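You operate a simulated robot arm through the tools that you are given. There is no shell and no other tool.

Carry out the task below with a simulated robot arm. There is one attempt and no reset: what you move stays moved.

TASK
Clamp the glued small core till green, then demagnetise the pair.
Fine: the core by the blue lever takes the small striped bar; free the lever, stand the pair on the demag pad, wait for its green lamp.
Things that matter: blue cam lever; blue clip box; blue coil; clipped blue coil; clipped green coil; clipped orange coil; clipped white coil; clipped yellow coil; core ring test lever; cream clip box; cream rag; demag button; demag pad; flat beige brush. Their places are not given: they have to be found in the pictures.

Only the result counts: the job must be done as asked and must still hold three seconds after the hand-in. Knocking over, shifting, dropping, spilling or breaking anything else fails it.

THE ROBOT
A 6-joint arm with a three-finger gripper, fixed in place. Base frame: the origin is on the floor under the middle of its stand, x ahead of it, y to its left, z up; the work surface is at about z = 850. Readings come in mm, rad, newtons and seconds.
It reaches about 1213 mm from its shoulder. Its first joint turns from -2.897 to 2.897 rad. Payload 4.89 kg.
The tool frame sits at the grasp point between the pads (the TCP): z along the fingers, y along the line on which they close. The tips reach 30 mm beyond it. The gripper opens to 164 mm; its body begins 125 mm behind the TCP.
Orientation is told as [roll, pitch, yaw] about the base's x, y, z axes, in that order, counted from this pose: with the fingers straight down and closing along the base's y, the tool's x points along the base's -x, its y along +y and its z along -z.

THE INTERFACE
- The arm moves only by the tool step_arm. Its argument "targets" is a list of rows, each an object (a shift or turn left out is 0, a gripper value left out holds the last) with "offset": the shift along the tool's x, y, z in mm, a list of three; "delta_rot": the turn, a rotation vector about the tool's x, y, z in rad, a list of three; "jaw": the closure, from 0 (fully open) to 1 (shut). In form: [{"offset": [dx, dy, dz], "delta_rot": [ax, ay, az], "jaw": jaw}, ...]. A call has 1 to 20 rows; each row shifts and turns the commanded pose from where the row before left it, along the tool's axes as they then stand. A row lasts 0.2 s, in which the tool goes at most 50 mm and 0.15 rad; a call with a longer step from one row to the next is refused whole, and so is a gripper value outside its range. A pose out of reach is approached as far as the arm can. The call stops where the force on the tool passes 40 N (or 10 N more than at its start, if that is more) or the arm is blocked; 0.2 s more then pass. Each finger travels about 108 mm/s and halts on what it meets, pressing with about 28 N; the grip force reading is that of the motor and also rises with nothing between the fingers. The clock runs only during rows and for 0.2 s after the last one: add rows that do not move to give the fingers time. The reply holds the time, the measured pose of the TCP, the force on the tool along the base axes, the opening and the grip force, in the units named above and with some noise, with the torque about the TCP (base axes, N m) and any sound that the robot's microphone picked up.
- Cameras (640 x 400 px; columns grow to the right, rows downward): "scene" is fixed at [212.4, -493.1, 1451.2]; the picture's right is [0.80, -0.60, 0.00], its down [-0.26, -0.35, -0.90] and it looks along [0.54, 0.72, -0.44] (base axes); focal length 364 px, centre (320, 200). "wrist" rides on the gripper at [76, -2, -152] in the tool frame; the picture's right is [0.02, 1.00, 0.00], its down [-0.88, 0.02, -0.47] and it looks along [-0.47, 0.01, 0.88] (tool axes); focal length 247 px, centre (320, 200).
- snapshot(camera): a new picture of that camera. The clock stands still meanwhile.
- raise_lower(by): moves the trunk up (or, below 0, down) by that many mm; the arm rides with it, the base frame stays. It gives what a move gives, with no picture.
- locate(camera, pixels): there is no depth. For up to 12 entries [column, row, z] of the newest picture of that camera ("zoom" is the newest enlarged one), the place [x, y] in the base frame at which the ray of that pixel passes the height z, good to about 3 mm, but the place of the scene camera against the robot may be out by one fixed shift of up to 18 mm in any direction. The clock stands still meanwhile.
- enlarge(camera, box): a new picture of the part [left, top, right, bottom] of that camera's present view, enlarged. The clock stands still meanwhile.
- hand_in(): hands the job in; it is judged then, once.

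Unless the task says otherwise, let go and move clear before handing in.

The tools are called after "Call:" as name(argument=value, ...) on one line, values as JSON. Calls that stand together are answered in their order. step_arm: Moves the arm, as the interface text tells. Its arguments: {"type":"object","properties":{"targets":{"type":"array","items":{"type":"object","properties":{"offset":{"type":"array","items":{"type":"number"}},"delta_rot":{"type":"array","items":{"type":"number"}},"jaw":{"type":"number"}}}}},"required":["targets"]} The other tools are called the same way: raise_lower (by) moves the trunk up or down; snapshot (camera) takes a picture; locate (camera, pixels) gives the place at which the rays of pixels pass given heights; enlarge (camera, box) takes an enlarged picture of a part of a camera's view; hand_in () hands the job in.

At the start:

```text
time_s: 0.0
position: [628.9, 57.0, 1173.8]
orientation: [-0.001, 0.001, 0.0]
force: [-0.2, -0.5, -0.4]
wrist_torque: [0.01, 0.04, 0.01]
width: 164.1
grasp_force: 0.2
trunk travel left (down, up): [-150.0, 240.0]
```

scene: 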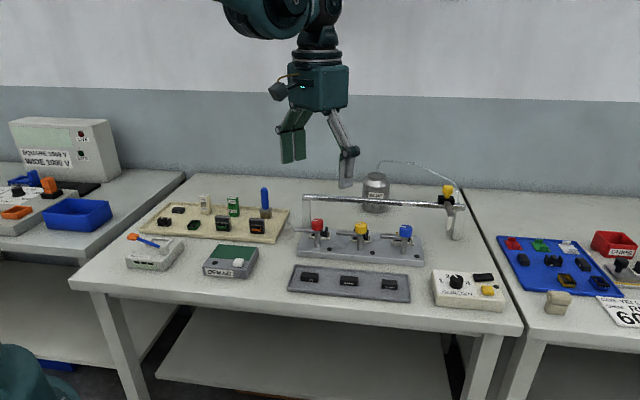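
wrist: 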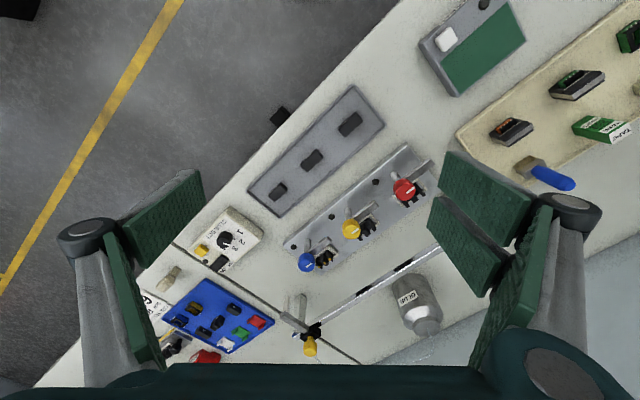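

The scene shows a cam-lever clamp rig around (360,245), a demag pad at (230,262), a cream board with parts at (215,220), and a control box at (468,290). I'll enlarge these areas to read the labels.

Call:
enlarge(camera="scene", box=[280, 180, 480, 305])

Call:
enlarge(camera="scene", box=[115, 175, 305, 290])

Call:
enlarge(camera="scene", box=[420, 220, 640, 340])

Call:
enlarge(camera="scene", box=[0, 110, 190, 260])

Call:
enlarge(camera="wrist", box=[240, 80, 480, 290])

```text
3.20 times, centred on (380, 242) of scene
```

zoom: 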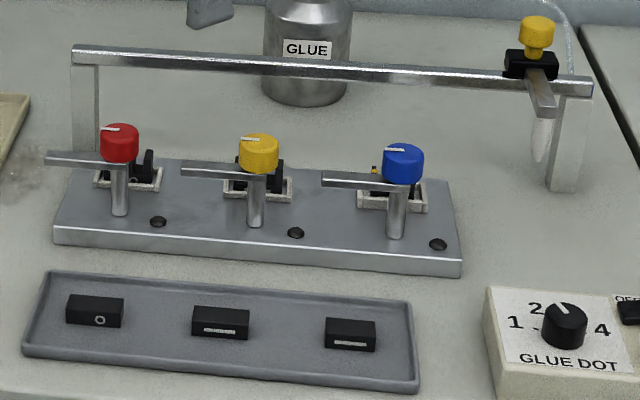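

```text
3.37 times, centred on (210, 232) of scene
```

zoom: 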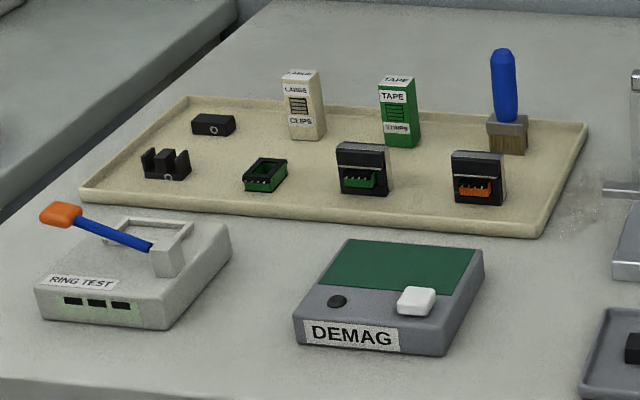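

```text
2.91 times, centred on (530, 280) of scene
```

zoom: 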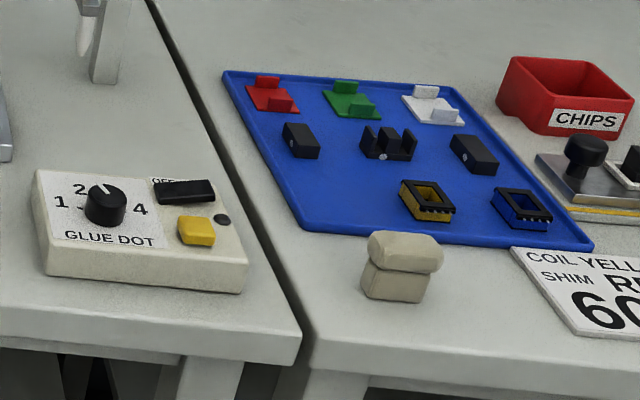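

```text
2.67 times, centred on (95, 185) of scene
```

zoom: 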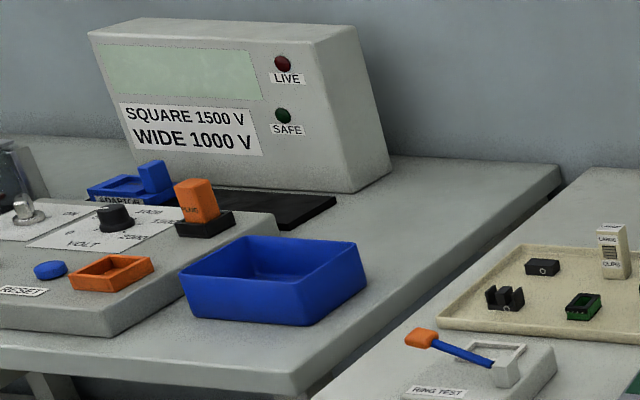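

```text
1.90 times, centred on (360, 185) of wrist
```

zoom: 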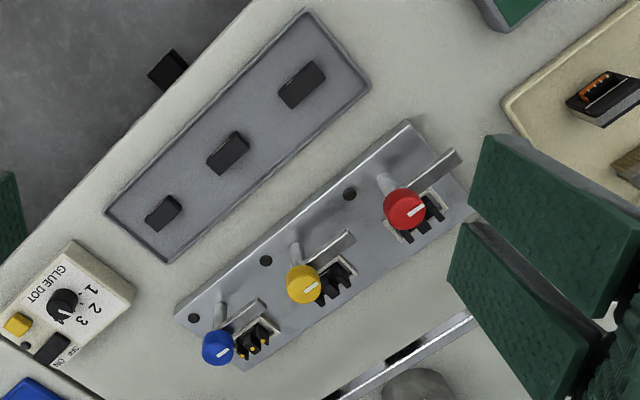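

The blue-lever nest (zoom 1 near (390,190)) holds a core with yellow glue dots. Two tray bars look striped, at zoom 1 (220,322) and (350,335). I'll locate these items with both cameras to get base coordinates.

Call:
snapshot(camera="wrist")

Call:
locate(camera="wrist", pixels=[[350, 125, 865], [312, 160, 865], [278, 191, 865], [404, 191, 910], [351, 229, 910], [306, 262, 910], [327, 257, 880], [480, 47, 880], [445, 40, 890], [484, 4, 880], [228, 240, 880], [415, 300, 900]])

Call:
locate(camera="scene", pixels=[[310, 277, 865], [349, 281, 865], [390, 285, 865], [317, 225, 910], [361, 229, 910], [406, 231, 910], [402, 240, 880], [235, 252, 880], [239, 262, 890], [215, 264, 880], [457, 282, 880], [375, 190, 900]])

```text
taken
```

wrist: 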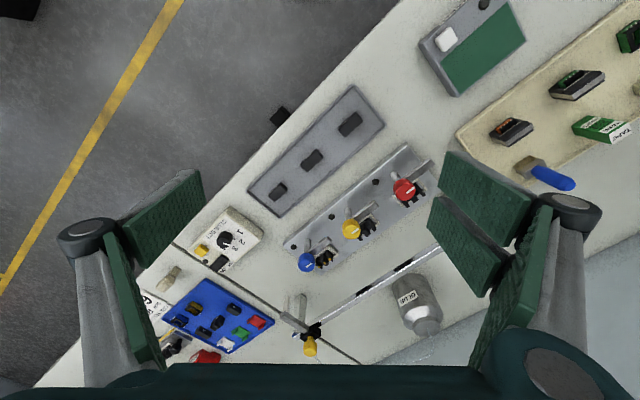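

```text
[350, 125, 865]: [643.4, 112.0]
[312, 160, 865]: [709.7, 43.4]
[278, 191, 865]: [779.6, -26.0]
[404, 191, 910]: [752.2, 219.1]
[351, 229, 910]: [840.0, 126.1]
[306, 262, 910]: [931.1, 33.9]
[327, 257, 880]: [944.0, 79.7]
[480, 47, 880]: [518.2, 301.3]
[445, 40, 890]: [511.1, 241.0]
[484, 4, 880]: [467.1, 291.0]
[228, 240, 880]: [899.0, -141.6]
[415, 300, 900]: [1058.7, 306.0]
```

```text
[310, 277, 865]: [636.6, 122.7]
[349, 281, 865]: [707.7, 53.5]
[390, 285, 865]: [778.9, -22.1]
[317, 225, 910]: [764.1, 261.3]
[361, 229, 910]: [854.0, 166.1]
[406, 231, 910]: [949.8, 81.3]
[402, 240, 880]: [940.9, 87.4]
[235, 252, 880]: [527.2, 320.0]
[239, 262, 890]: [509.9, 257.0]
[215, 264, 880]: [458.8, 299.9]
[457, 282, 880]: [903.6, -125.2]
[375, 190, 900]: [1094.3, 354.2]
```

The table's long direction runs about along (0.7,-0.7) in the base frame. The two striped bars sit near (710,45) and (780,-25), and the blue knob is near (935,40). I'll move to a closer viewpoint and yaw +45° so the wrist camera faces the fixture.

Call:
step_arm(targets=[{"offset": [-33.5, -1.2, 15.7]}, {"offset": [-33.5, -1.2, 15.7]}, {"offset": [-33.5, -1.2, 15.7]}, {"offset": [-33.5, -1.2, 15.7]}, {"offset": [-33.5, -1.2, 15.7]}, {"offset": [-33.5, -1.2, 15.7]}, {"delta_rot": [0, 0, -0.131]}, {"delta_rot": [0, 0, -0.131]}, {"delta_rot": [0, 0, -0.131]}, {"delta_rot": [0, 0, -0.131]}, {"delta_rot": [0, 0, -0.131]}, {"delta_rot": [0, 0, -0.131]}])

Call:
snapshot(camera="wrist")

```text
time_s: 2.6
position: [828.8, 50.6, 1079.0]
orientation: [0.001, 0.0, 0.789]
force: [0.1, 0.3, 0.2]
wrist_torque: [-0.02, 0.04, 0.0]
width: 163.7
grasp_force: 0.0
trunk travel left (down, up): [-150.0, 240.0]
```

```text
taken
```

wrist: 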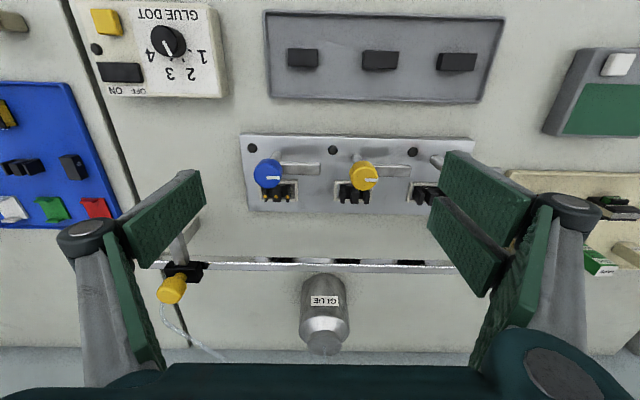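

The view is now table-aligned, with the blue knob at (267,173), its nest at (278,190), and the tray bars at (303,57), (380,60) and (457,62). I'll enlarge these.

Call:
enlarge(camera="wrist", box=[230, 120, 350, 220])

Call:
enlarge(camera="wrist", box=[260, 10, 510, 110])

Call:
enlarge(camera="scene", box=[370, 215, 440, 265])

Call:
enlarge(camera="scene", box=[285, 260, 415, 305])

```text
4.00 times, centred on (290, 170) of wrist
```

zoom: 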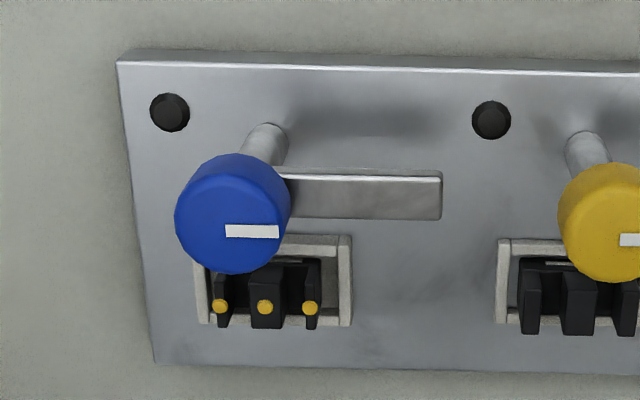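

```text
2.56 times, centred on (385, 60) of wrist
```

zoom: 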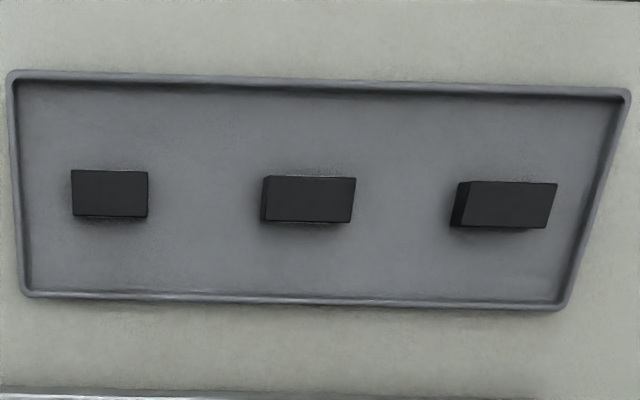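

```text
8.00 times, centred on (405, 240) of scene
```

zoom: 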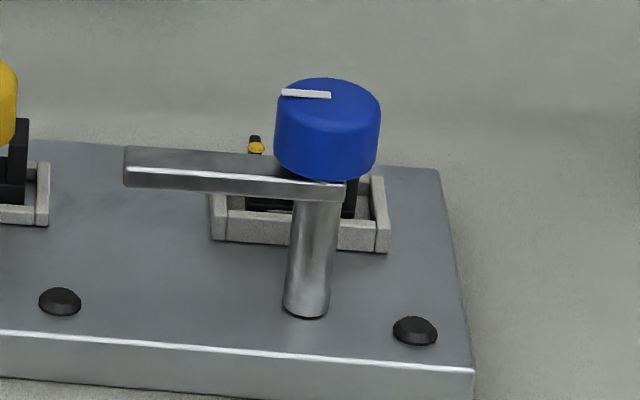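

```text
4.92 times, centred on (350, 282) of scene
```

zoom: 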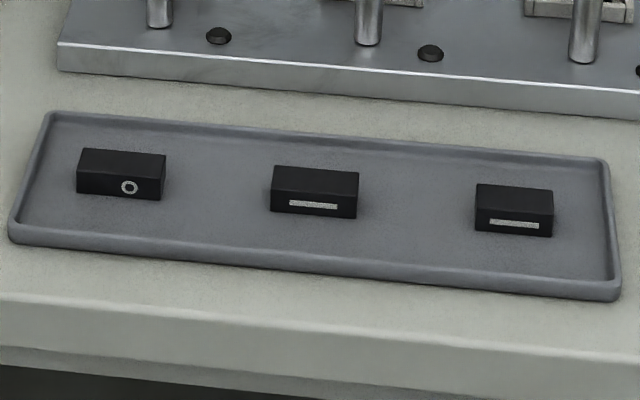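

The right-hand tray bar, wrist pixel about (303,57), is the shorter striped one, which makes it the small striped bar. I'll measure the fixture and bar points precisely.

Call:
locate(camera="wrist", pixels=[[252.5, 148, 870], [277, 153, 870], [268.7, 176, 930], [265, 196.5, 895], [276.25, 196.75, 895], [287.5, 197, 895], [288.2, 49, 868], [317.8, 49, 868], [317.8, 66.2, 868], [288.2, 66.2, 868], [320, 172, 915], [320, 163, 915]])

Call:
locate(camera="wrist", pixels=[[239.3, 135.2, 870], [239.3, 135.2, 850], [248.6, 211.6, 870], [288.7, 201, 880], [298.2, 201, 880], [298.2, 179, 880], [258, 201, 880], [297, 52, 868], [620, 64, 890], [598, 130, 880]])

Call:
locate(camera="scene", pixels=[[417, 256.3, 870], [403, 253.5, 870], [405.8, 226.5, 930], [396.9, 233.5, 895], [381, 285, 868], [346.5, 281, 868]])

```text
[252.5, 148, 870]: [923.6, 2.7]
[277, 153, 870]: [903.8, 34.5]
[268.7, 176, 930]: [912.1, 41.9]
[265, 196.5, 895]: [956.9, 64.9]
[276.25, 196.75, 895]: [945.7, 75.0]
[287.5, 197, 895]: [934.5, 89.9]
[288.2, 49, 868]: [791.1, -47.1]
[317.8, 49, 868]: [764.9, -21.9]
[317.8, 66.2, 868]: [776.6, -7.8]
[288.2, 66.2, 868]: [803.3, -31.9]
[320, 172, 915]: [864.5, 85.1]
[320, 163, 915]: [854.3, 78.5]
```

```text
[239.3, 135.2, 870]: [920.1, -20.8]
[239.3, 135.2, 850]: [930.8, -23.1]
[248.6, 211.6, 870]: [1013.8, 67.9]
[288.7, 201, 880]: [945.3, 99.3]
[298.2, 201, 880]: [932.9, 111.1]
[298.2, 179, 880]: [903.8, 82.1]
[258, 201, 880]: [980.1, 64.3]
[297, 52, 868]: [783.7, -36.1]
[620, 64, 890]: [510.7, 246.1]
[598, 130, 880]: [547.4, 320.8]
```

```text
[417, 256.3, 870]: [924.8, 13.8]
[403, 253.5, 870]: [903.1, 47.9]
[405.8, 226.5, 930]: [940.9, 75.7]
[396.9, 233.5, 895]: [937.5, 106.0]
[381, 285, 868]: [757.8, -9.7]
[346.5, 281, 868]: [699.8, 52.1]
```

The bar centre is near (784,-27), the core near (945,75) and the post near (904,35). I'll look at the gripper's finger shape in the scene view before planning the grasp.

Call:
enlarge(camera="scene", box=[280, 60, 480, 260])

Call:
enlarge(camera="wrist", box=[0, 100, 640, 400])

```text
2.00 times, centred on (380, 160) of scene
```

zoom: 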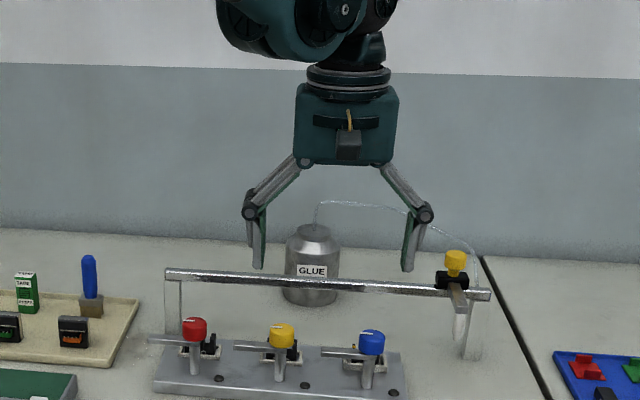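

```text
1.00 times, centred on (320, 250) of wrist (not enlarged: the box is as wide or as high as the picture)
```

zoom: 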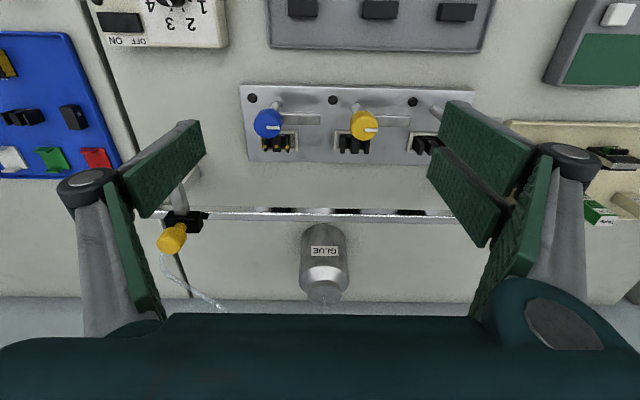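

The fingers have two links each, with one finger on one side and two on the other. I'll grip the bar by its ends, closing along the table's long axis, with the jaws partly closed to about 70 mm, and move to just above the small bar at (784,-27).

Call:
step_arm(targets=[{"offset": [29, -7.6, 0], "jaw": 0.57}, {"offset": [29, -7.6, 0]}, {"offset": [28.6, -7.6, 0]}, {"offset": [0, 0, 30]}, {"offset": [0, 0, 30]}, {"offset": [0, 0, 30]}, {"offset": [0, 0, 29]}, {}, {}])

Call:
snapshot(camera="wrist")

Call:
snapshot(camera="scene")

```text
time_s: 4.6
position: [785.4, -30.9, 961.3]
orientation: [0.0, -0.002, 0.785]
force: [-0.1, 0.1, 0.5]
wrist_torque: [0.0, 0.07, 0.02]
width: 70.9
grasp_force: 0.1
trunk travel left (down, up): [-150.0, 240.0]
```

```text
taken
```

wrist: 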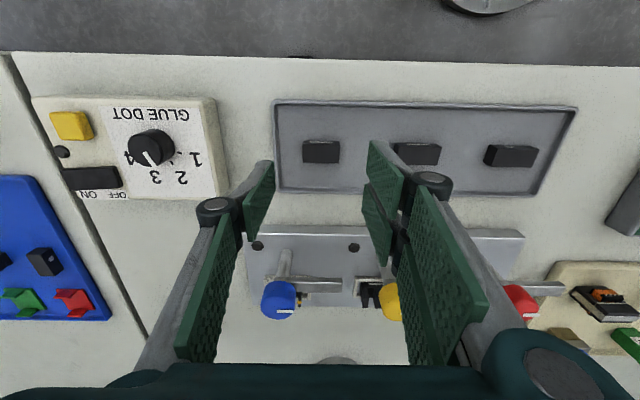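

```text
taken
```

scene: 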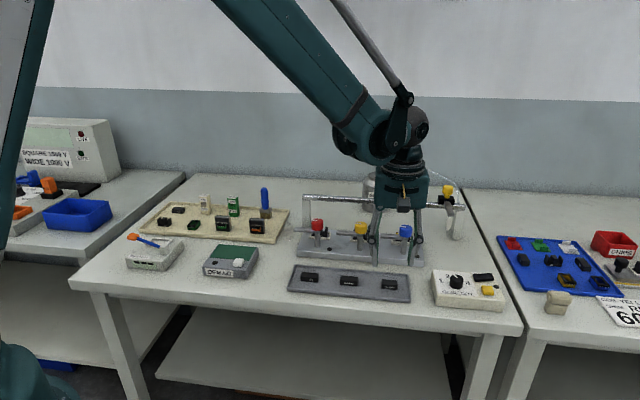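

The small bar is now at wrist (321,151), between the fingertips, with the camera almost directly over it. I'll zoom in to measure its edges and the tray rim.

Call:
enlarge(camera="wrist", box=[260, 95, 380, 195])

Call:
enlarge(camera="wrist", box=[230, 215, 390, 335])

Call:
enlarge(camera="scene", box=[340, 200, 440, 310])

```text
4.00 times, centred on (320, 145) of wrist
```

zoom: 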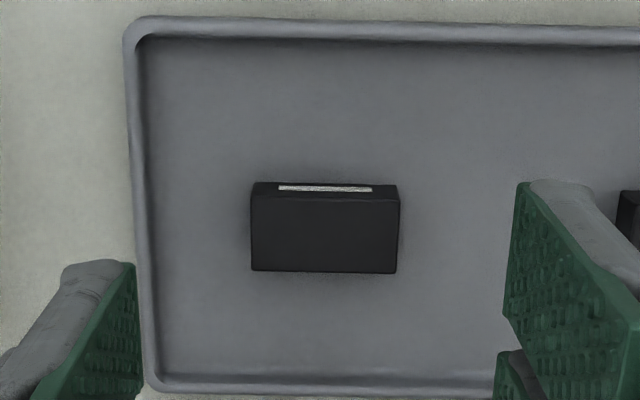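

```text
3.33 times, centred on (310, 275) of wrist
```

zoom: 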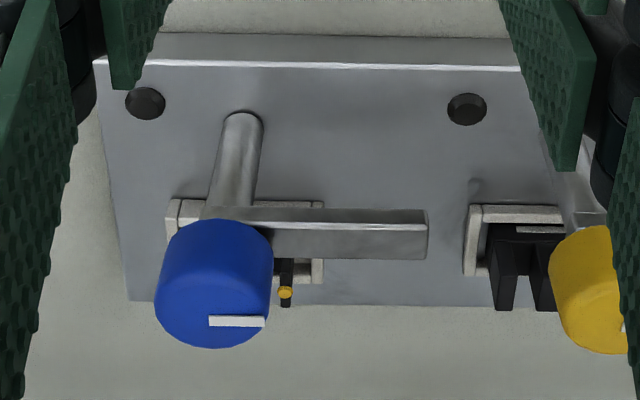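

```text
3.64 times, centred on (390, 255) of scene
```

zoom: 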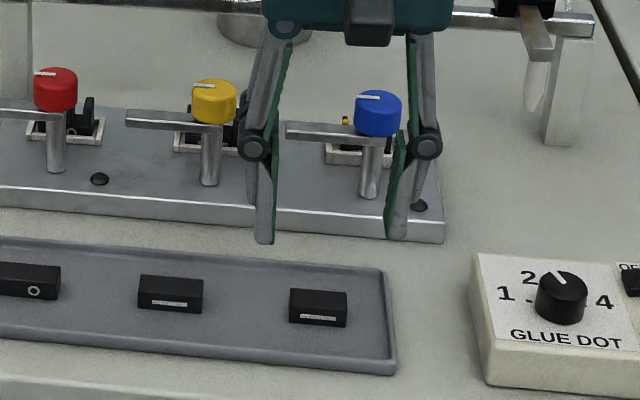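

The bar's top face spans zoom (251..399, 196..272), with its stripe facing the front. I'll locate the bar and refine the fixture heights from this second viewpoint.

Call:
locate(camera="wrist", pixels=[[302.8, 144, 866], [339.8, 144, 866], [339.3, 163.2, 866], [303, 162.5, 866], [321.25, 153.5, 866], [257.5, 245.9, 870], [257.5, 245.9, 890], [286.9, 252.5, 870], [286.9, 252.5, 890], [278, 303, 945], [299.5, 302.8, 895], [273, 180, 856]])

```text
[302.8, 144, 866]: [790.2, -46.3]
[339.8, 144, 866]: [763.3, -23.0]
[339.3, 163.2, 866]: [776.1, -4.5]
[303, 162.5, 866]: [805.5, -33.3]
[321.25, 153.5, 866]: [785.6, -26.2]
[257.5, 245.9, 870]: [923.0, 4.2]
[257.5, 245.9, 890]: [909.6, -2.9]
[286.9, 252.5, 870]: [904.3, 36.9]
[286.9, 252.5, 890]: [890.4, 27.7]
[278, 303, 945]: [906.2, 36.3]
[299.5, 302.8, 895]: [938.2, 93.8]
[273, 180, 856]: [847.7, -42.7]
```

Comparing the two views puts the plate top at z≈870, the glue dots at ≈902 (core centre ≈(942,74)), the post at ≈(904,36) and the bar centre at ≈(784.5,-26.5). I'll narrow the jaws to 54 mm, settle, and re-read the pose before descending.

Call:
step_arm(targets=[{"jaw": 0.67}, {}, {}])

Call:
enlarge(camera="wrist", box=[260, 95, 380, 195])

```text
time_s: 5.4
position: [785.0, -31.1, 962.2]
orientation: [-0.001, 0.0, 0.788]
force: [0.7, 0.6, 0.1]
wrist_torque: [0.0, 0.01, 0.02]
width: 54.3
grasp_force: 0.1
trunk travel left (down, up): [-150.0, 240.0]
```

```text
4.00 times, centred on (320, 145) of wrist
```

zoom: 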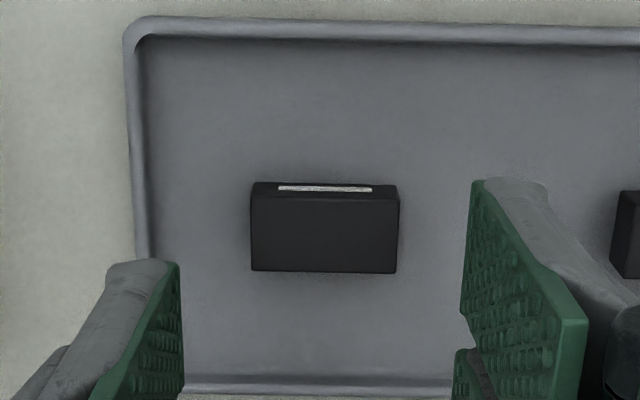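

The TCP reads (785,-31), and the bar sits about 2 mm toward -x and 1.5 mm toward +y in the tool frame. I'll correct that and descend to put the tips at z≈858.

Call:
step_arm(targets=[{"offset": [-2.3, 1.5, 25]}, {"offset": [0, 0, 25]}, {"offset": [0, 0, 14]}, {"offset": [0, 0, 10]}, {}])

Call:
snapshot(camera="wrist")

Call:
enlarge(camera="scene", box=[340, 240, 440, 310])

```text
time_s: 6.6
position: [785.9, -26.8, 884.9]
orientation: [-0.001, 0.001, 0.786]
force: [1.2, -0.2, 0.4]
wrist_torque: [0.0, 0.0, 0.01]
width: 54.1
grasp_force: 0.1
trunk travel left (down, up): [-150.0, 240.0]
```

```text
taken
```

wrist: 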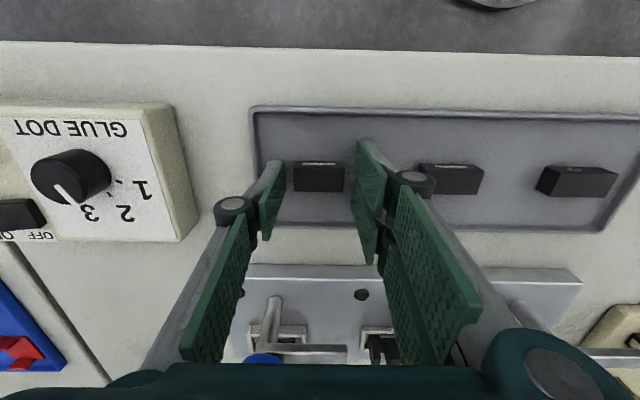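

```text
5.71 times, centred on (390, 275) of scene
```

zoom: 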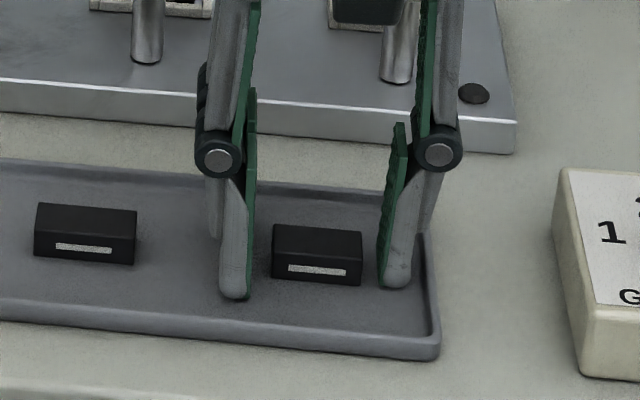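

The tips straddle the bar at about floor level (z≈855). I'll raise 4 mm so the pads don't extend below the bar, then close on it.

Call:
step_arm(targets=[{"offset": [0, 0, -4]}, {}, {"jaw": 0.74}, {"jaw": 0.8}, {"jaw": 0.9}, {}, {}])

Call:
snapshot(camera="wrist")

Call:
enlarge(camera="scene", box=[340, 240, 440, 310])

```text
time_s: 8.2
position: [785.4, -26.1, 890.1]
orientation: [0.0, -0.001, 0.787]
force: [0.5, 0.0, 0.1]
wrist_torque: [0.03, -0.01, -0.01]
width: 37.3
grasp_force: 28.2
trunk travel left (down, up): [-150.0, 240.0]
```

```text
taken
```

wrist: 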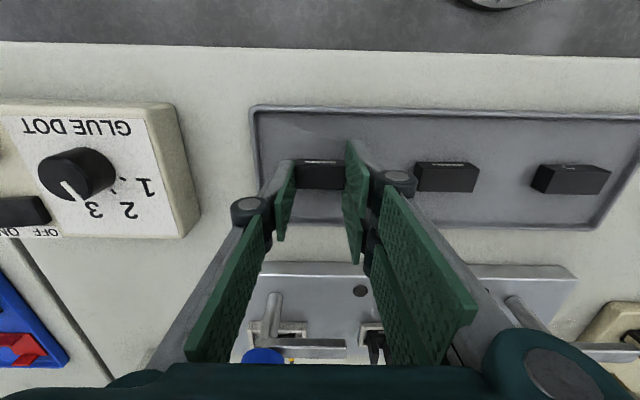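

```text
5.71 times, centred on (390, 275) of scene
```

zoom: 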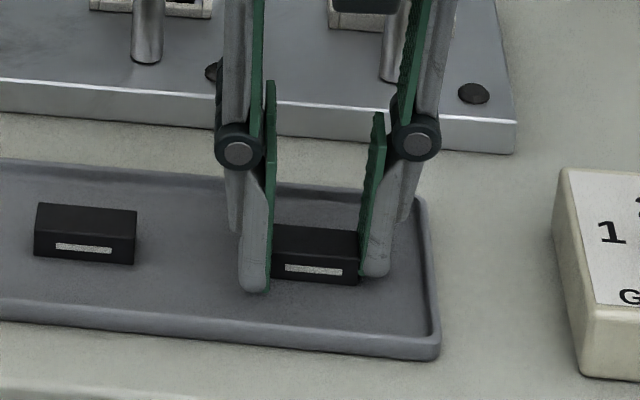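

The grip reads 37.3 mm at 28 N, so the bar is held. I'll lift it gently and check how it sits in the fingers.

Call:
step_arm(targets=[{"offset": [0, 0, -8]}, {"offset": [0, 0, -15]}, {"offset": [0, 0, -25]}, {"offset": [0, 0, -30]}, {"offset": [0, 0, -30]}, {}])

Call:
enlarge(camera="wrist", box=[260, 110, 400, 230])

Call:
enlarge(camera="scene", box=[340, 180, 440, 280])

```text
time_s: 9.6
position: [786.2, -25.5, 1000.0]
orientation: [-0.001, 0.001, 0.788]
force: [1.7, 0.2, -0.3]
wrist_torque: [0.0, 0.0, 0.01]
width: 37.2
grasp_force: 28.1
trunk travel left (down, up): [-150.0, 240.0]
```

```text
3.33 times, centred on (330, 170) of wrist
```

zoom: 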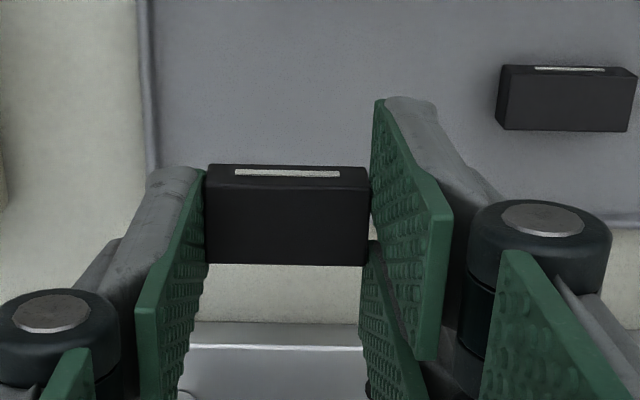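

```text
4.00 times, centred on (390, 230) of scene
```

zoom: 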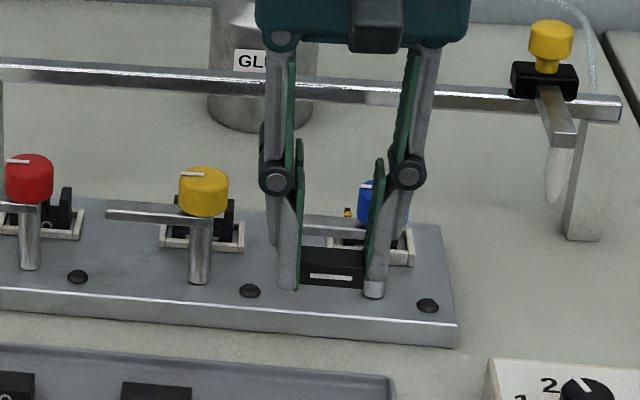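

The bar is held level with its stripe facing front, and its centre is about on the tool axis (x≈+1.7, y≈-0.4). I'll raise it and move to just in front of the blue nest to sight the core past the bar.

Call:
locate(camera="wrist", pixels=[[320.1, 177.5, 976]])

Call:
step_arm(targets=[{"offset": [0, 0, -30]}, {"offset": [-33, -13.2, 0]}, {"offset": [-33, -13.2, 0]}, {"offset": [-34, -13.2, 0]}, {}, {}])

Call:
snapshot(camera="wrist")

Call:
enlarge(camera="wrist", box=[240, 150, 400, 270])

Call:
snapshot(camera="scene")

```text
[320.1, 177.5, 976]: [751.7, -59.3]
```

```text
time_s: 11.0
position: [883.1, 17.4, 1027.6]
orientation: [0.0, -0.001, 0.787]
force: [0.9, -0.6, -1.1]
wrist_torque: [0.03, 0.13, 0.0]
width: 37.3
grasp_force: 28.4
trunk travel left (down, up): [-150.0, 240.0]
```

```text
taken
```

wrist: 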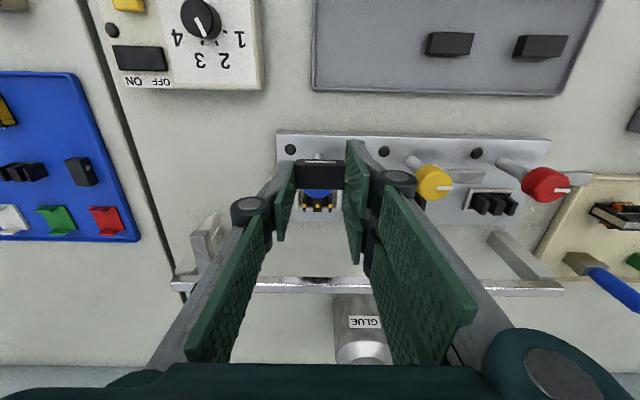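

```text
3.33 times, centred on (320, 210) of wrist
```

zoom: 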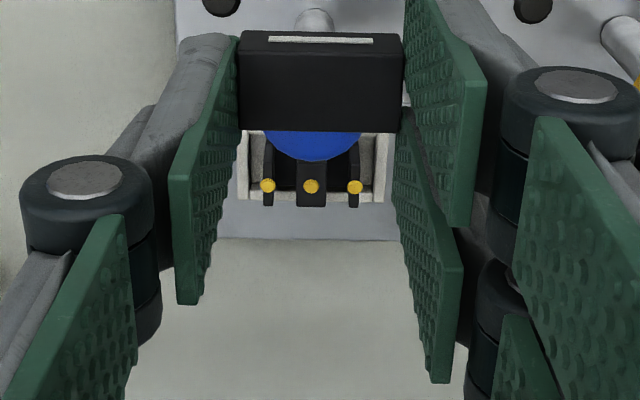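

```text
taken
```

scene: 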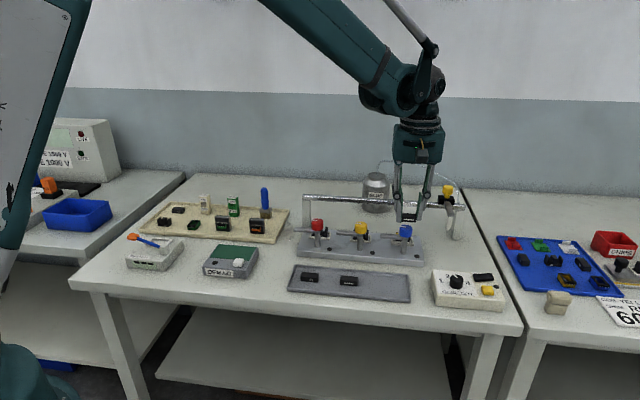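

The three glue dots are at zoom (268,186), (311,186) and (355,187), and the held bar's top face is centred at (320,94). I'll locate both in this one view to get the relative shift.

Call:
locate(camera="wrist", pixels=[[304.4, 205.8, 902], [317.3, 205.8, 902], [330.5, 206.1, 902], [320, 178.2, 1003.6], [296, 167.3, 1003.6], [344.5, 167.3, 1003.6], [296.3, 189, 1003.6], [344, 189.3, 1003.6], [298.7, 207.9, 885], [334.8, 207.9, 885]])

```text
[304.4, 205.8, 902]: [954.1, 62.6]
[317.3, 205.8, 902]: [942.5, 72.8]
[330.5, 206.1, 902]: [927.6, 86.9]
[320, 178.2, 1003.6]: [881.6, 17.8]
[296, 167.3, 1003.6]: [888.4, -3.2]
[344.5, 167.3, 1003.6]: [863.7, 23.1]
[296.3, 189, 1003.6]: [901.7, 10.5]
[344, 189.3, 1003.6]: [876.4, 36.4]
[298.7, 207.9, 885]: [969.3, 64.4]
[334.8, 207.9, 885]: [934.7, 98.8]
```

The bar needs to shift 82 mm toward the back and 1.7 mm in +u to sit over the core. I'll move over it high, then descend to about 12 mm above contact and check alignment.

Call:
step_arm(targets=[{"offset": [-27.4, -0.6, 0]}, {"offset": [-27.4, -0.6, 0]}, {"offset": [-27.4, -0.5, 0]}, {}, {"offset": [0, 0, 25]}, {"offset": [0, 0, 25]}, {"offset": [0, 0, 24]}, {}, {}])

Call:
snapshot(camera="wrist")

Call:
enlarge(camera="wrist", box=[270, 130, 370, 210])

Call:
enlarge(camera="scene", box=[360, 190, 450, 260])

```text
time_s: 13.0
position: [942.8, 75.9, 956.1]
orientation: [0.0, 0.0, 0.787]
force: [1.7, 0.2, -0.8]
wrist_torque: [0.02, 0.05, -0.01]
width: 37.5
grasp_force: 27.5
trunk travel left (down, up): [-150.0, 240.0]
```

```text
taken
```

wrist: 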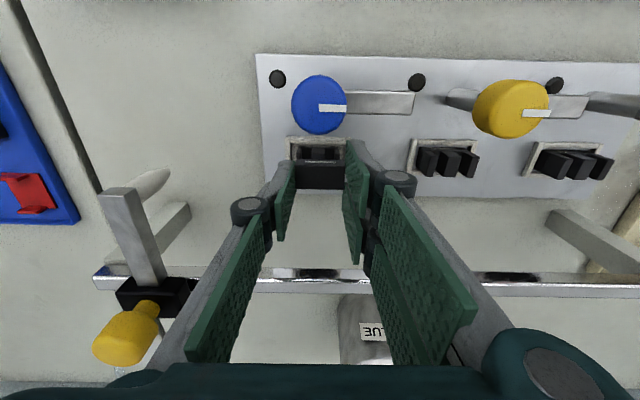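

```text
5.00 times, centred on (320, 170) of wrist
```

zoom: 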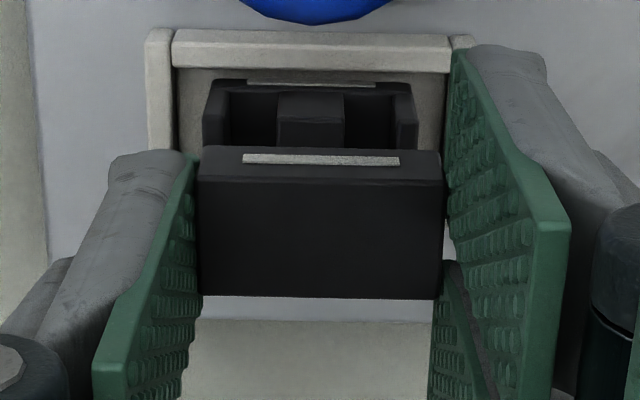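

```text
5.71 times, centred on (405, 225) of scene
```

zoom: 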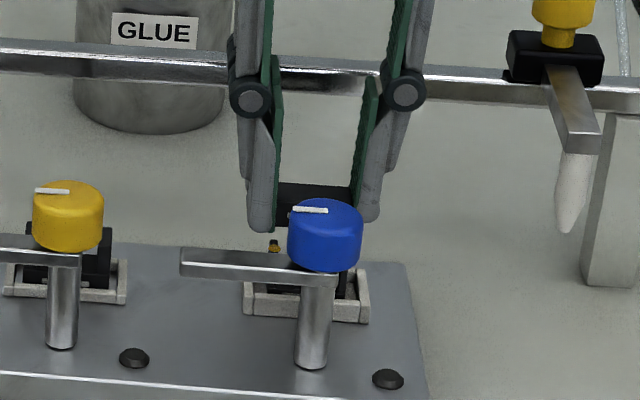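

The core (front stripe at zoom (310,84)) looks centred at column 311, versus 321 for the bar, so the bar is about 1–2 mm off toward tool +y. I'll correct that, descend 8 mm and compare again.

Call:
step_arm(targets=[{"offset": [0.5, -1.4, 8]}, {}, {}])

Call:
enlarge(camera="wrist", box=[270, 130, 370, 210])

Call:
enlarge(camera="scene", box=[375, 200, 435, 250])

```text
time_s: 13.8
position: [943.1, 75.9, 947.3]
orientation: [0.0, 0.0, 0.785]
force: [-0.7, -0.2, -0.6]
wrist_torque: [-0.01, -0.01, 0.03]
width: 37.5
grasp_force: 27.2
trunk travel left (down, up): [-150.0, 240.0]
```

```text
5.00 times, centred on (320, 170) of wrist
```

zoom: 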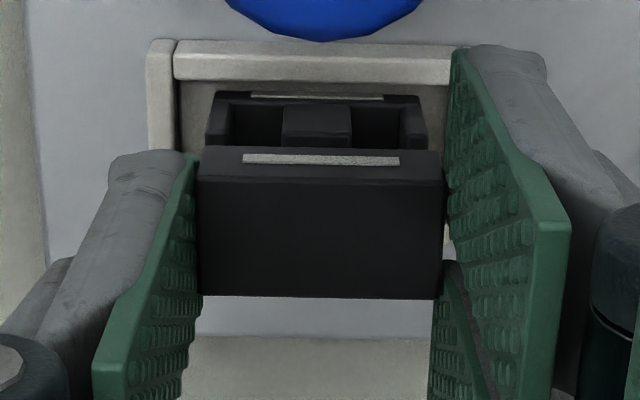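

```text
8.00 times, centred on (405, 225) of scene
```

zoom: 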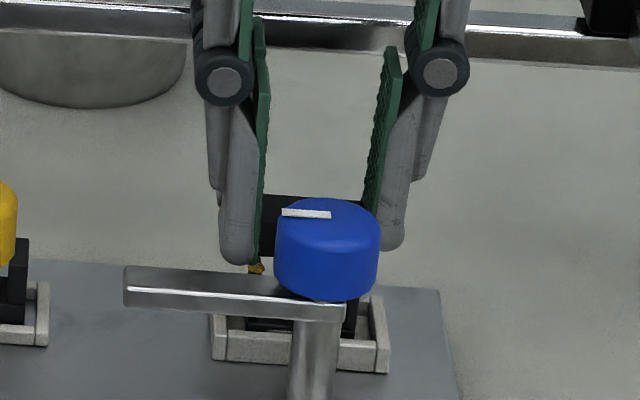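

The remaining offset is about 1 mm in tool y. I'll correct that and descend another 6 mm, watching the force.

Call:
step_arm(targets=[{"offset": [0, -0.9, 3]}, {"offset": [0, 0, 2]}, {"offset": [0, 0, 1]}, {}])

Call:
enlarge(camera="wrist", box=[270, 130, 370, 210])

Call:
enlarge(camera="scene", box=[375, 200, 435, 250])

```text
time_s: 14.8
position: [942.9, 73.8, 940.6]
orientation: [0.0, 0.0, 0.789]
force: [0.2, -1.2, -1.2]
wrist_torque: [-0.01, -0.02, -0.03]
width: 37.5
grasp_force: 28.0
trunk travel left (down, up): [-150.0, 240.0]
```

```text
5.00 times, centred on (320, 170) of wrist
```

zoom: 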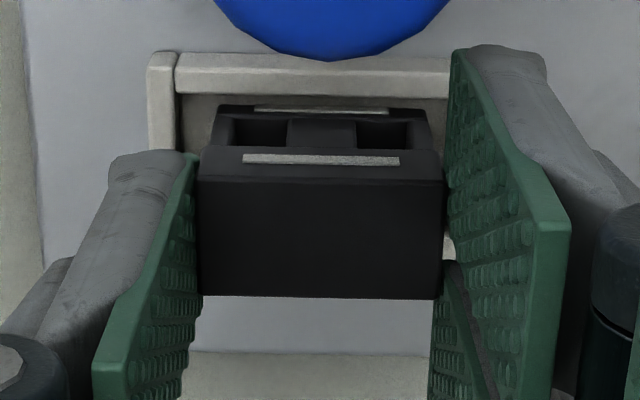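

```text
8.00 times, centred on (405, 225) of scene
```

zoom: 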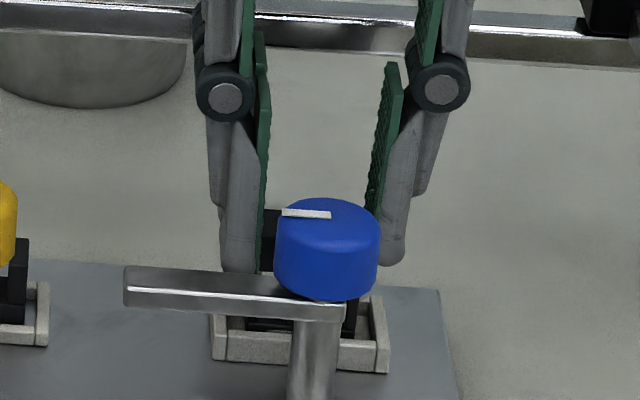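

Bar and core columns now match (core 211..432 centred at 321.5, bar centred at 321). I'll lower in 1 mm steps until I feel contact.

Call:
step_arm(targets=[{"offset": [0, 0, 1]}, {"offset": [0, 0, 1]}, {}])

```text
time_s: 15.6
position: [943.4, 72.2, 938.7]
orientation: [0.0, 0.001, 0.788]
force: [0.1, 0.0, 0.3]
wrist_torque: [0.01, 0.04, -0.02]
width: 37.3
grasp_force: 28.3
trunk travel left (down, up): [-150.0, 240.0]
```

There's no contact at z=938.7, so I'll continue in 1 mm steps.

Call:
step_arm(targets=[{"offset": [0, 0, 1]}, {}])

Call:
step_arm(targets=[{"offset": [0, 0, 1]}, {}])

```text
time_s: 16.2
position: [945.7, 73.8, 938.4]
orientation: [0.001, -0.001, 0.787]
force: [0.0, -0.7, 0.3]
wrist_torque: [-0.02, -0.01, 0.01]
width: 37.2
grasp_force: 27.8
trunk travel left (down, up): [-150.0, 240.0]
```

```text
time_s: 16.8
position: [944.0, 71.9, 936.5]
orientation: [0.0, -0.001, 0.788]
force: [0.4, -0.5, -0.9]
wrist_torque: [0.04, 0.0, -0.01]
width: 37.2
grasp_force: 27.7
trunk travel left (down, up): [-150.0, 240.0]
```

Still no contact at 936.5; I'll check the gap visually before continuing.

Call:
enlarge(camera="wrist", box=[270, 130, 370, 210])

Call:
enlarge(camera="scene", box=[385, 210, 425, 250])

Call:
step_arm(targets=[{"offset": [0, 0, 1]}, {}])

```text
5.00 times, centred on (320, 170) of wrist
```

zoom: 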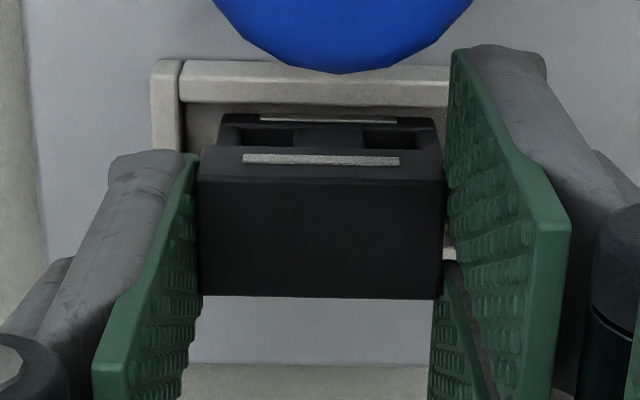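

```text
10.00 times, centred on (405, 230) of scene
```

zoom: 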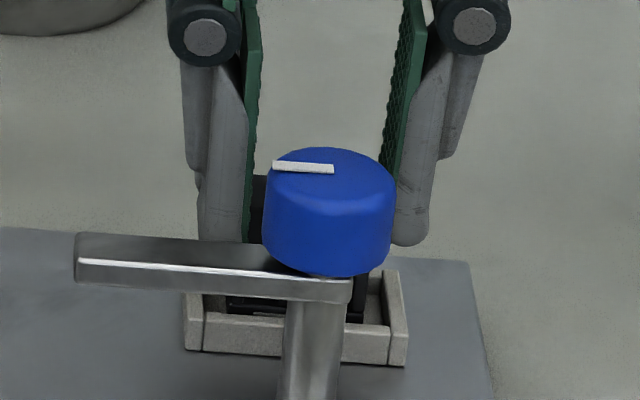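

```text
time_s: 17.4
position: [944.3, 72.4, 936.7]
orientation: [0.003, 0.0, 0.788]
force: [0.2, 0.6, -1.3]
wrist_torque: [0.03, 0.01, -0.01]
width: 37.3
grasp_force: 28.0
trunk travel left (down, up): [-150.0, 240.0]
```

The arm has settled about 1 mm toward -y: the core's centre column is now about 328, versus 321 for the bar. I'll shift +1 mm in tool y and continue lowering.

Call:
step_arm(targets=[{"offset": [0, 1.0, 0]}, {}, {"offset": [0, 0, 1]}, {}, {}])

Call:
enlarge(camera="wrist", box=[270, 130, 370, 210])

```text
time_s: 18.6
position: [944.0, 73.7, 935.4]
orientation: [0.0, 0.0, 0.787]
force: [-0.1, -0.7, -1.0]
wrist_torque: [-0.01, -0.02, 0.0]
width: 37.5
grasp_force: 27.8
trunk travel left (down, up): [-150.0, 240.0]
```

```text
5.00 times, centred on (320, 170) of wrist
```

zoom: 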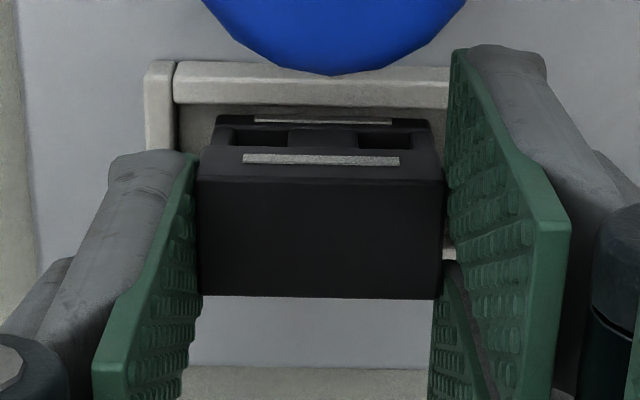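

Aligned to within about 0.5 mm laterally. I'll continue downward a millimetre at a time.

Call:
step_arm(targets=[{"offset": [0, 0.3, 1]}, {}])

Call:
step_arm(targets=[{"offset": [0, 0, 1]}, {}])

Call:
enlarge(camera="wrist", box=[270, 130, 370, 210])

```text
time_s: 19.2
position: [943.4, 74.8, 935.1]
orientation: [-0.001, 0.0, 0.788]
force: [1.5, -0.9, 9.7]
wrist_torque: [-0.08, -0.11, 0.01]
width: 37.3
grasp_force: 28.0
trunk travel left (down, up): [-150.0, 240.0]
```

```text
time_s: 19.8
position: [942.8, 74.6, 934.6]
orientation: [0.0, 0.001, 0.787]
force: [1.8, -0.8, 16.3]
wrist_torque: [0.02, -0.08, 0.02]
width: 37.4
grasp_force: 27.6
trunk travel left (down, up): [-150.0, 240.0]
```

```text
5.00 times, centred on (320, 170) of wrist
```

zoom: 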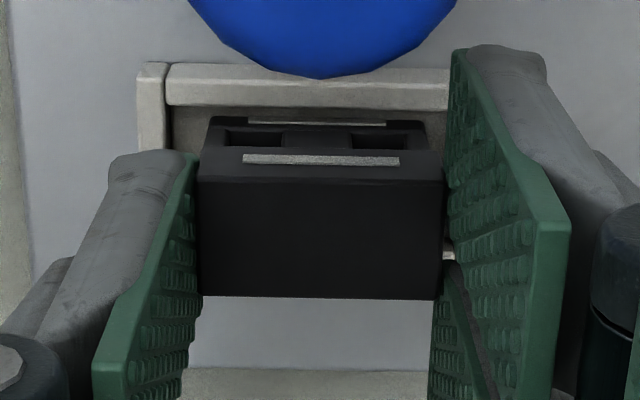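

Contact: 9.7 N then 16 N upward at TCP z≈935, with the bar aligned to within about 0.5 mm on the core (207..430 versus 199..443). I'll relieve the force slightly and open the fingers to release the bar.

Call:
step_arm(targets=[{"offset": [0, 0, -1.0]}, {}, {"jaw": 0.73}, {"jaw": 0.66}, {}, {}])

Call:
enlarge(camera="wrist", box=[270, 130, 370, 210])

Call:
enlarge(camera="scene", box=[375, 200, 435, 250])

```text
time_s: 21.2
position: [943.2, 75.6, 934.7]
orientation: [0.0, 0.001, 0.787]
force: [-0.3, 0.9, 0.1]
wrist_torque: [0.01, 0.0, 0.0]
width: 55.9
grasp_force: 0.1
trunk travel left (down, up): [-150.0, 240.0]
```

```text
5.00 times, centred on (320, 170) of wrist
```

zoom: 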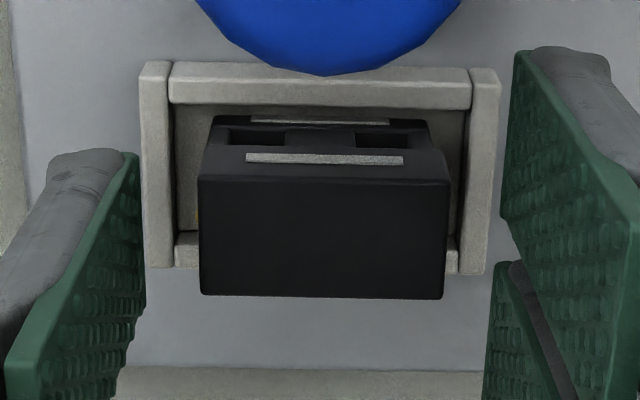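

```text
8.00 times, centred on (405, 225) of scene
```

zoom: 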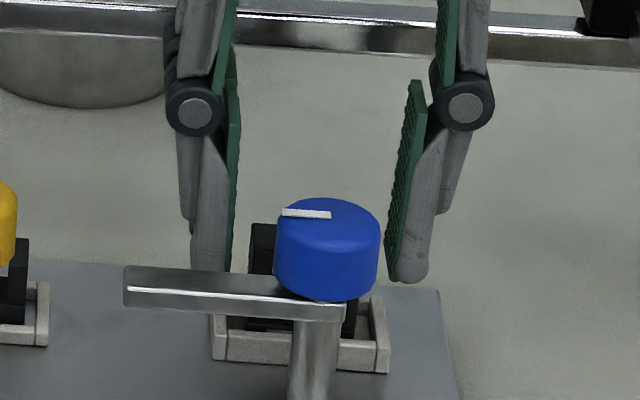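

The bar rests on the core. I'll look closer for any misalignment before withdrawing.

Call:
enlarge(camera="wrist", box=[295, 145, 355, 195])

```text
8.00 times, centred on (325, 170) of wrist
```

zoom: 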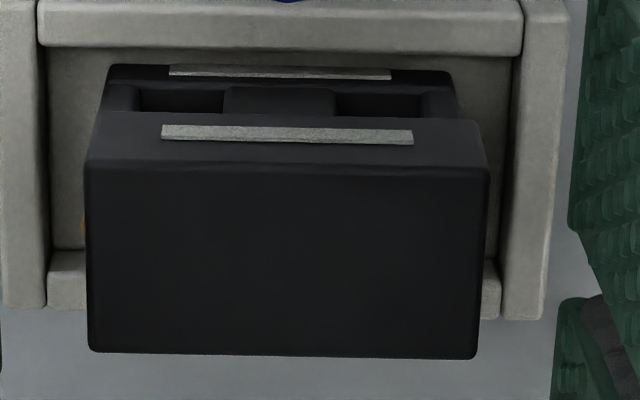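

The bar is roughly 1 mm right and 1.5–2 mm forward of the core, and a glue dot just shows at zoom (84,228). I'll re-grip, lift 3 mm, nudge by (-1.5,-1.0) and set it down again.

Call:
step_arm(targets=[{"jaw": 0.72}, {"jaw": 0.78}, {"jaw": 0.9}, {}, {}])

Call:
enlarge(camera="wrist", box=[295, 145, 355, 195])

```text
time_s: 22.4
position: [943.0, 74.4, 934.6]
orientation: [0.001, 0.001, 0.788]
force: [0.2, -0.8, 1.0]
wrist_torque: [-0.01, 0.0, -0.01]
width: 37.6
grasp_force: 28.6
trunk travel left (down, up): [-150.0, 240.0]
```

```text
8.00 times, centred on (325, 170) of wrist
```

zoom: 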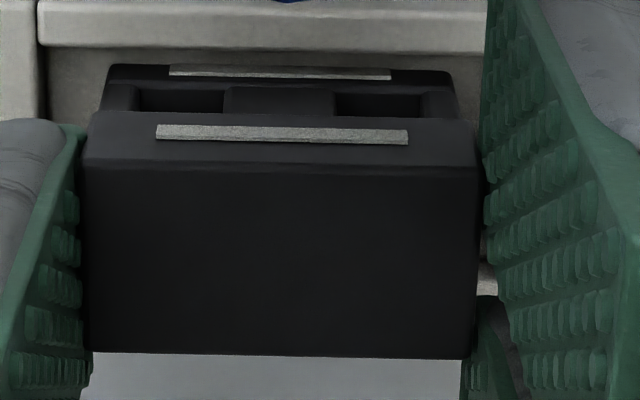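

Re-gripping has already centred the bar laterally (bar stripe 156–408 versus core stripe 169–391). I only need the ~1.5 mm rearward correction: lift 3 mm, shift, lower.

Call:
step_arm(targets=[{"offset": [0, 0, -3]}, {}, {"offset": [-1.5, -0.3, 0]}, {}, {}])

Call:
enlarge(camera="wrist", box=[295, 145, 355, 195])

```text
time_s: 23.6
position: [945.6, 75.4, 937.0]
orientation: [0.002, 0.001, 0.787]
force: [-0.6, -0.2, -0.3]
wrist_torque: [-0.02, 0.01, 0.03]
width: 37.4
grasp_force: 28.7
trunk travel left (down, up): [-150.0, 240.0]
```

```text
8.00 times, centred on (325, 170) of wrist
```

zoom: 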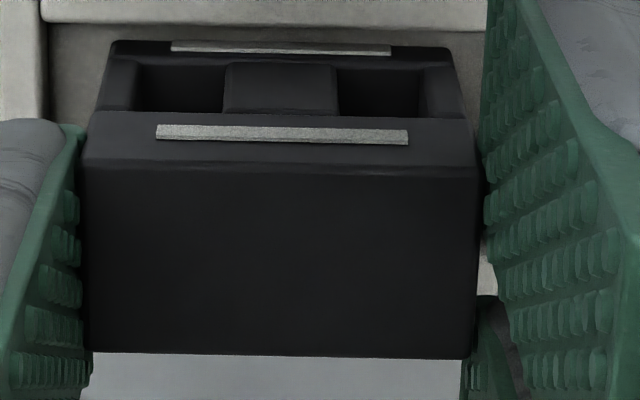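

The core stayed in the nest, and the core and bar front faces now compute to the same depth (x≈12.1 in the tool frame). I'll lower until contact.

Call:
step_arm(targets=[{"offset": [0, 0, 2]}, {}, {"offset": [0, 0, 1]}, {}])

Call:
step_arm(targets=[{"offset": [0, 0, 0.7]}, {}])

Call:
enlarge(camera="wrist", box=[295, 145, 355, 195])

```text
time_s: 24.6
position: [944.7, 75.6, 934.4]
orientation: [0.001, -0.001, 0.789]
force: [1.6, 0.4, 8.8]
wrist_torque: [-0.03, -0.09, 0.01]
width: 37.2
grasp_force: 28.1
trunk travel left (down, up): [-150.0, 240.0]
```

```text
time_s: 25.2
position: [945.5, 74.6, 935.0]
orientation: [-0.001, -0.002, 0.787]
force: [4.6, 0.4, 16.8]
wrist_torque: [0.03, -0.15, 0.05]
width: 37.2
grasp_force: 28.3
trunk travel left (down, up): [-150.0, 240.0]
```

```text
8.00 times, centred on (325, 170) of wrist
```

zoom: 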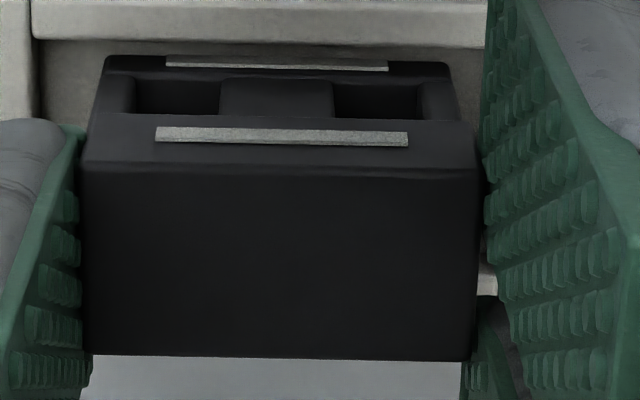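

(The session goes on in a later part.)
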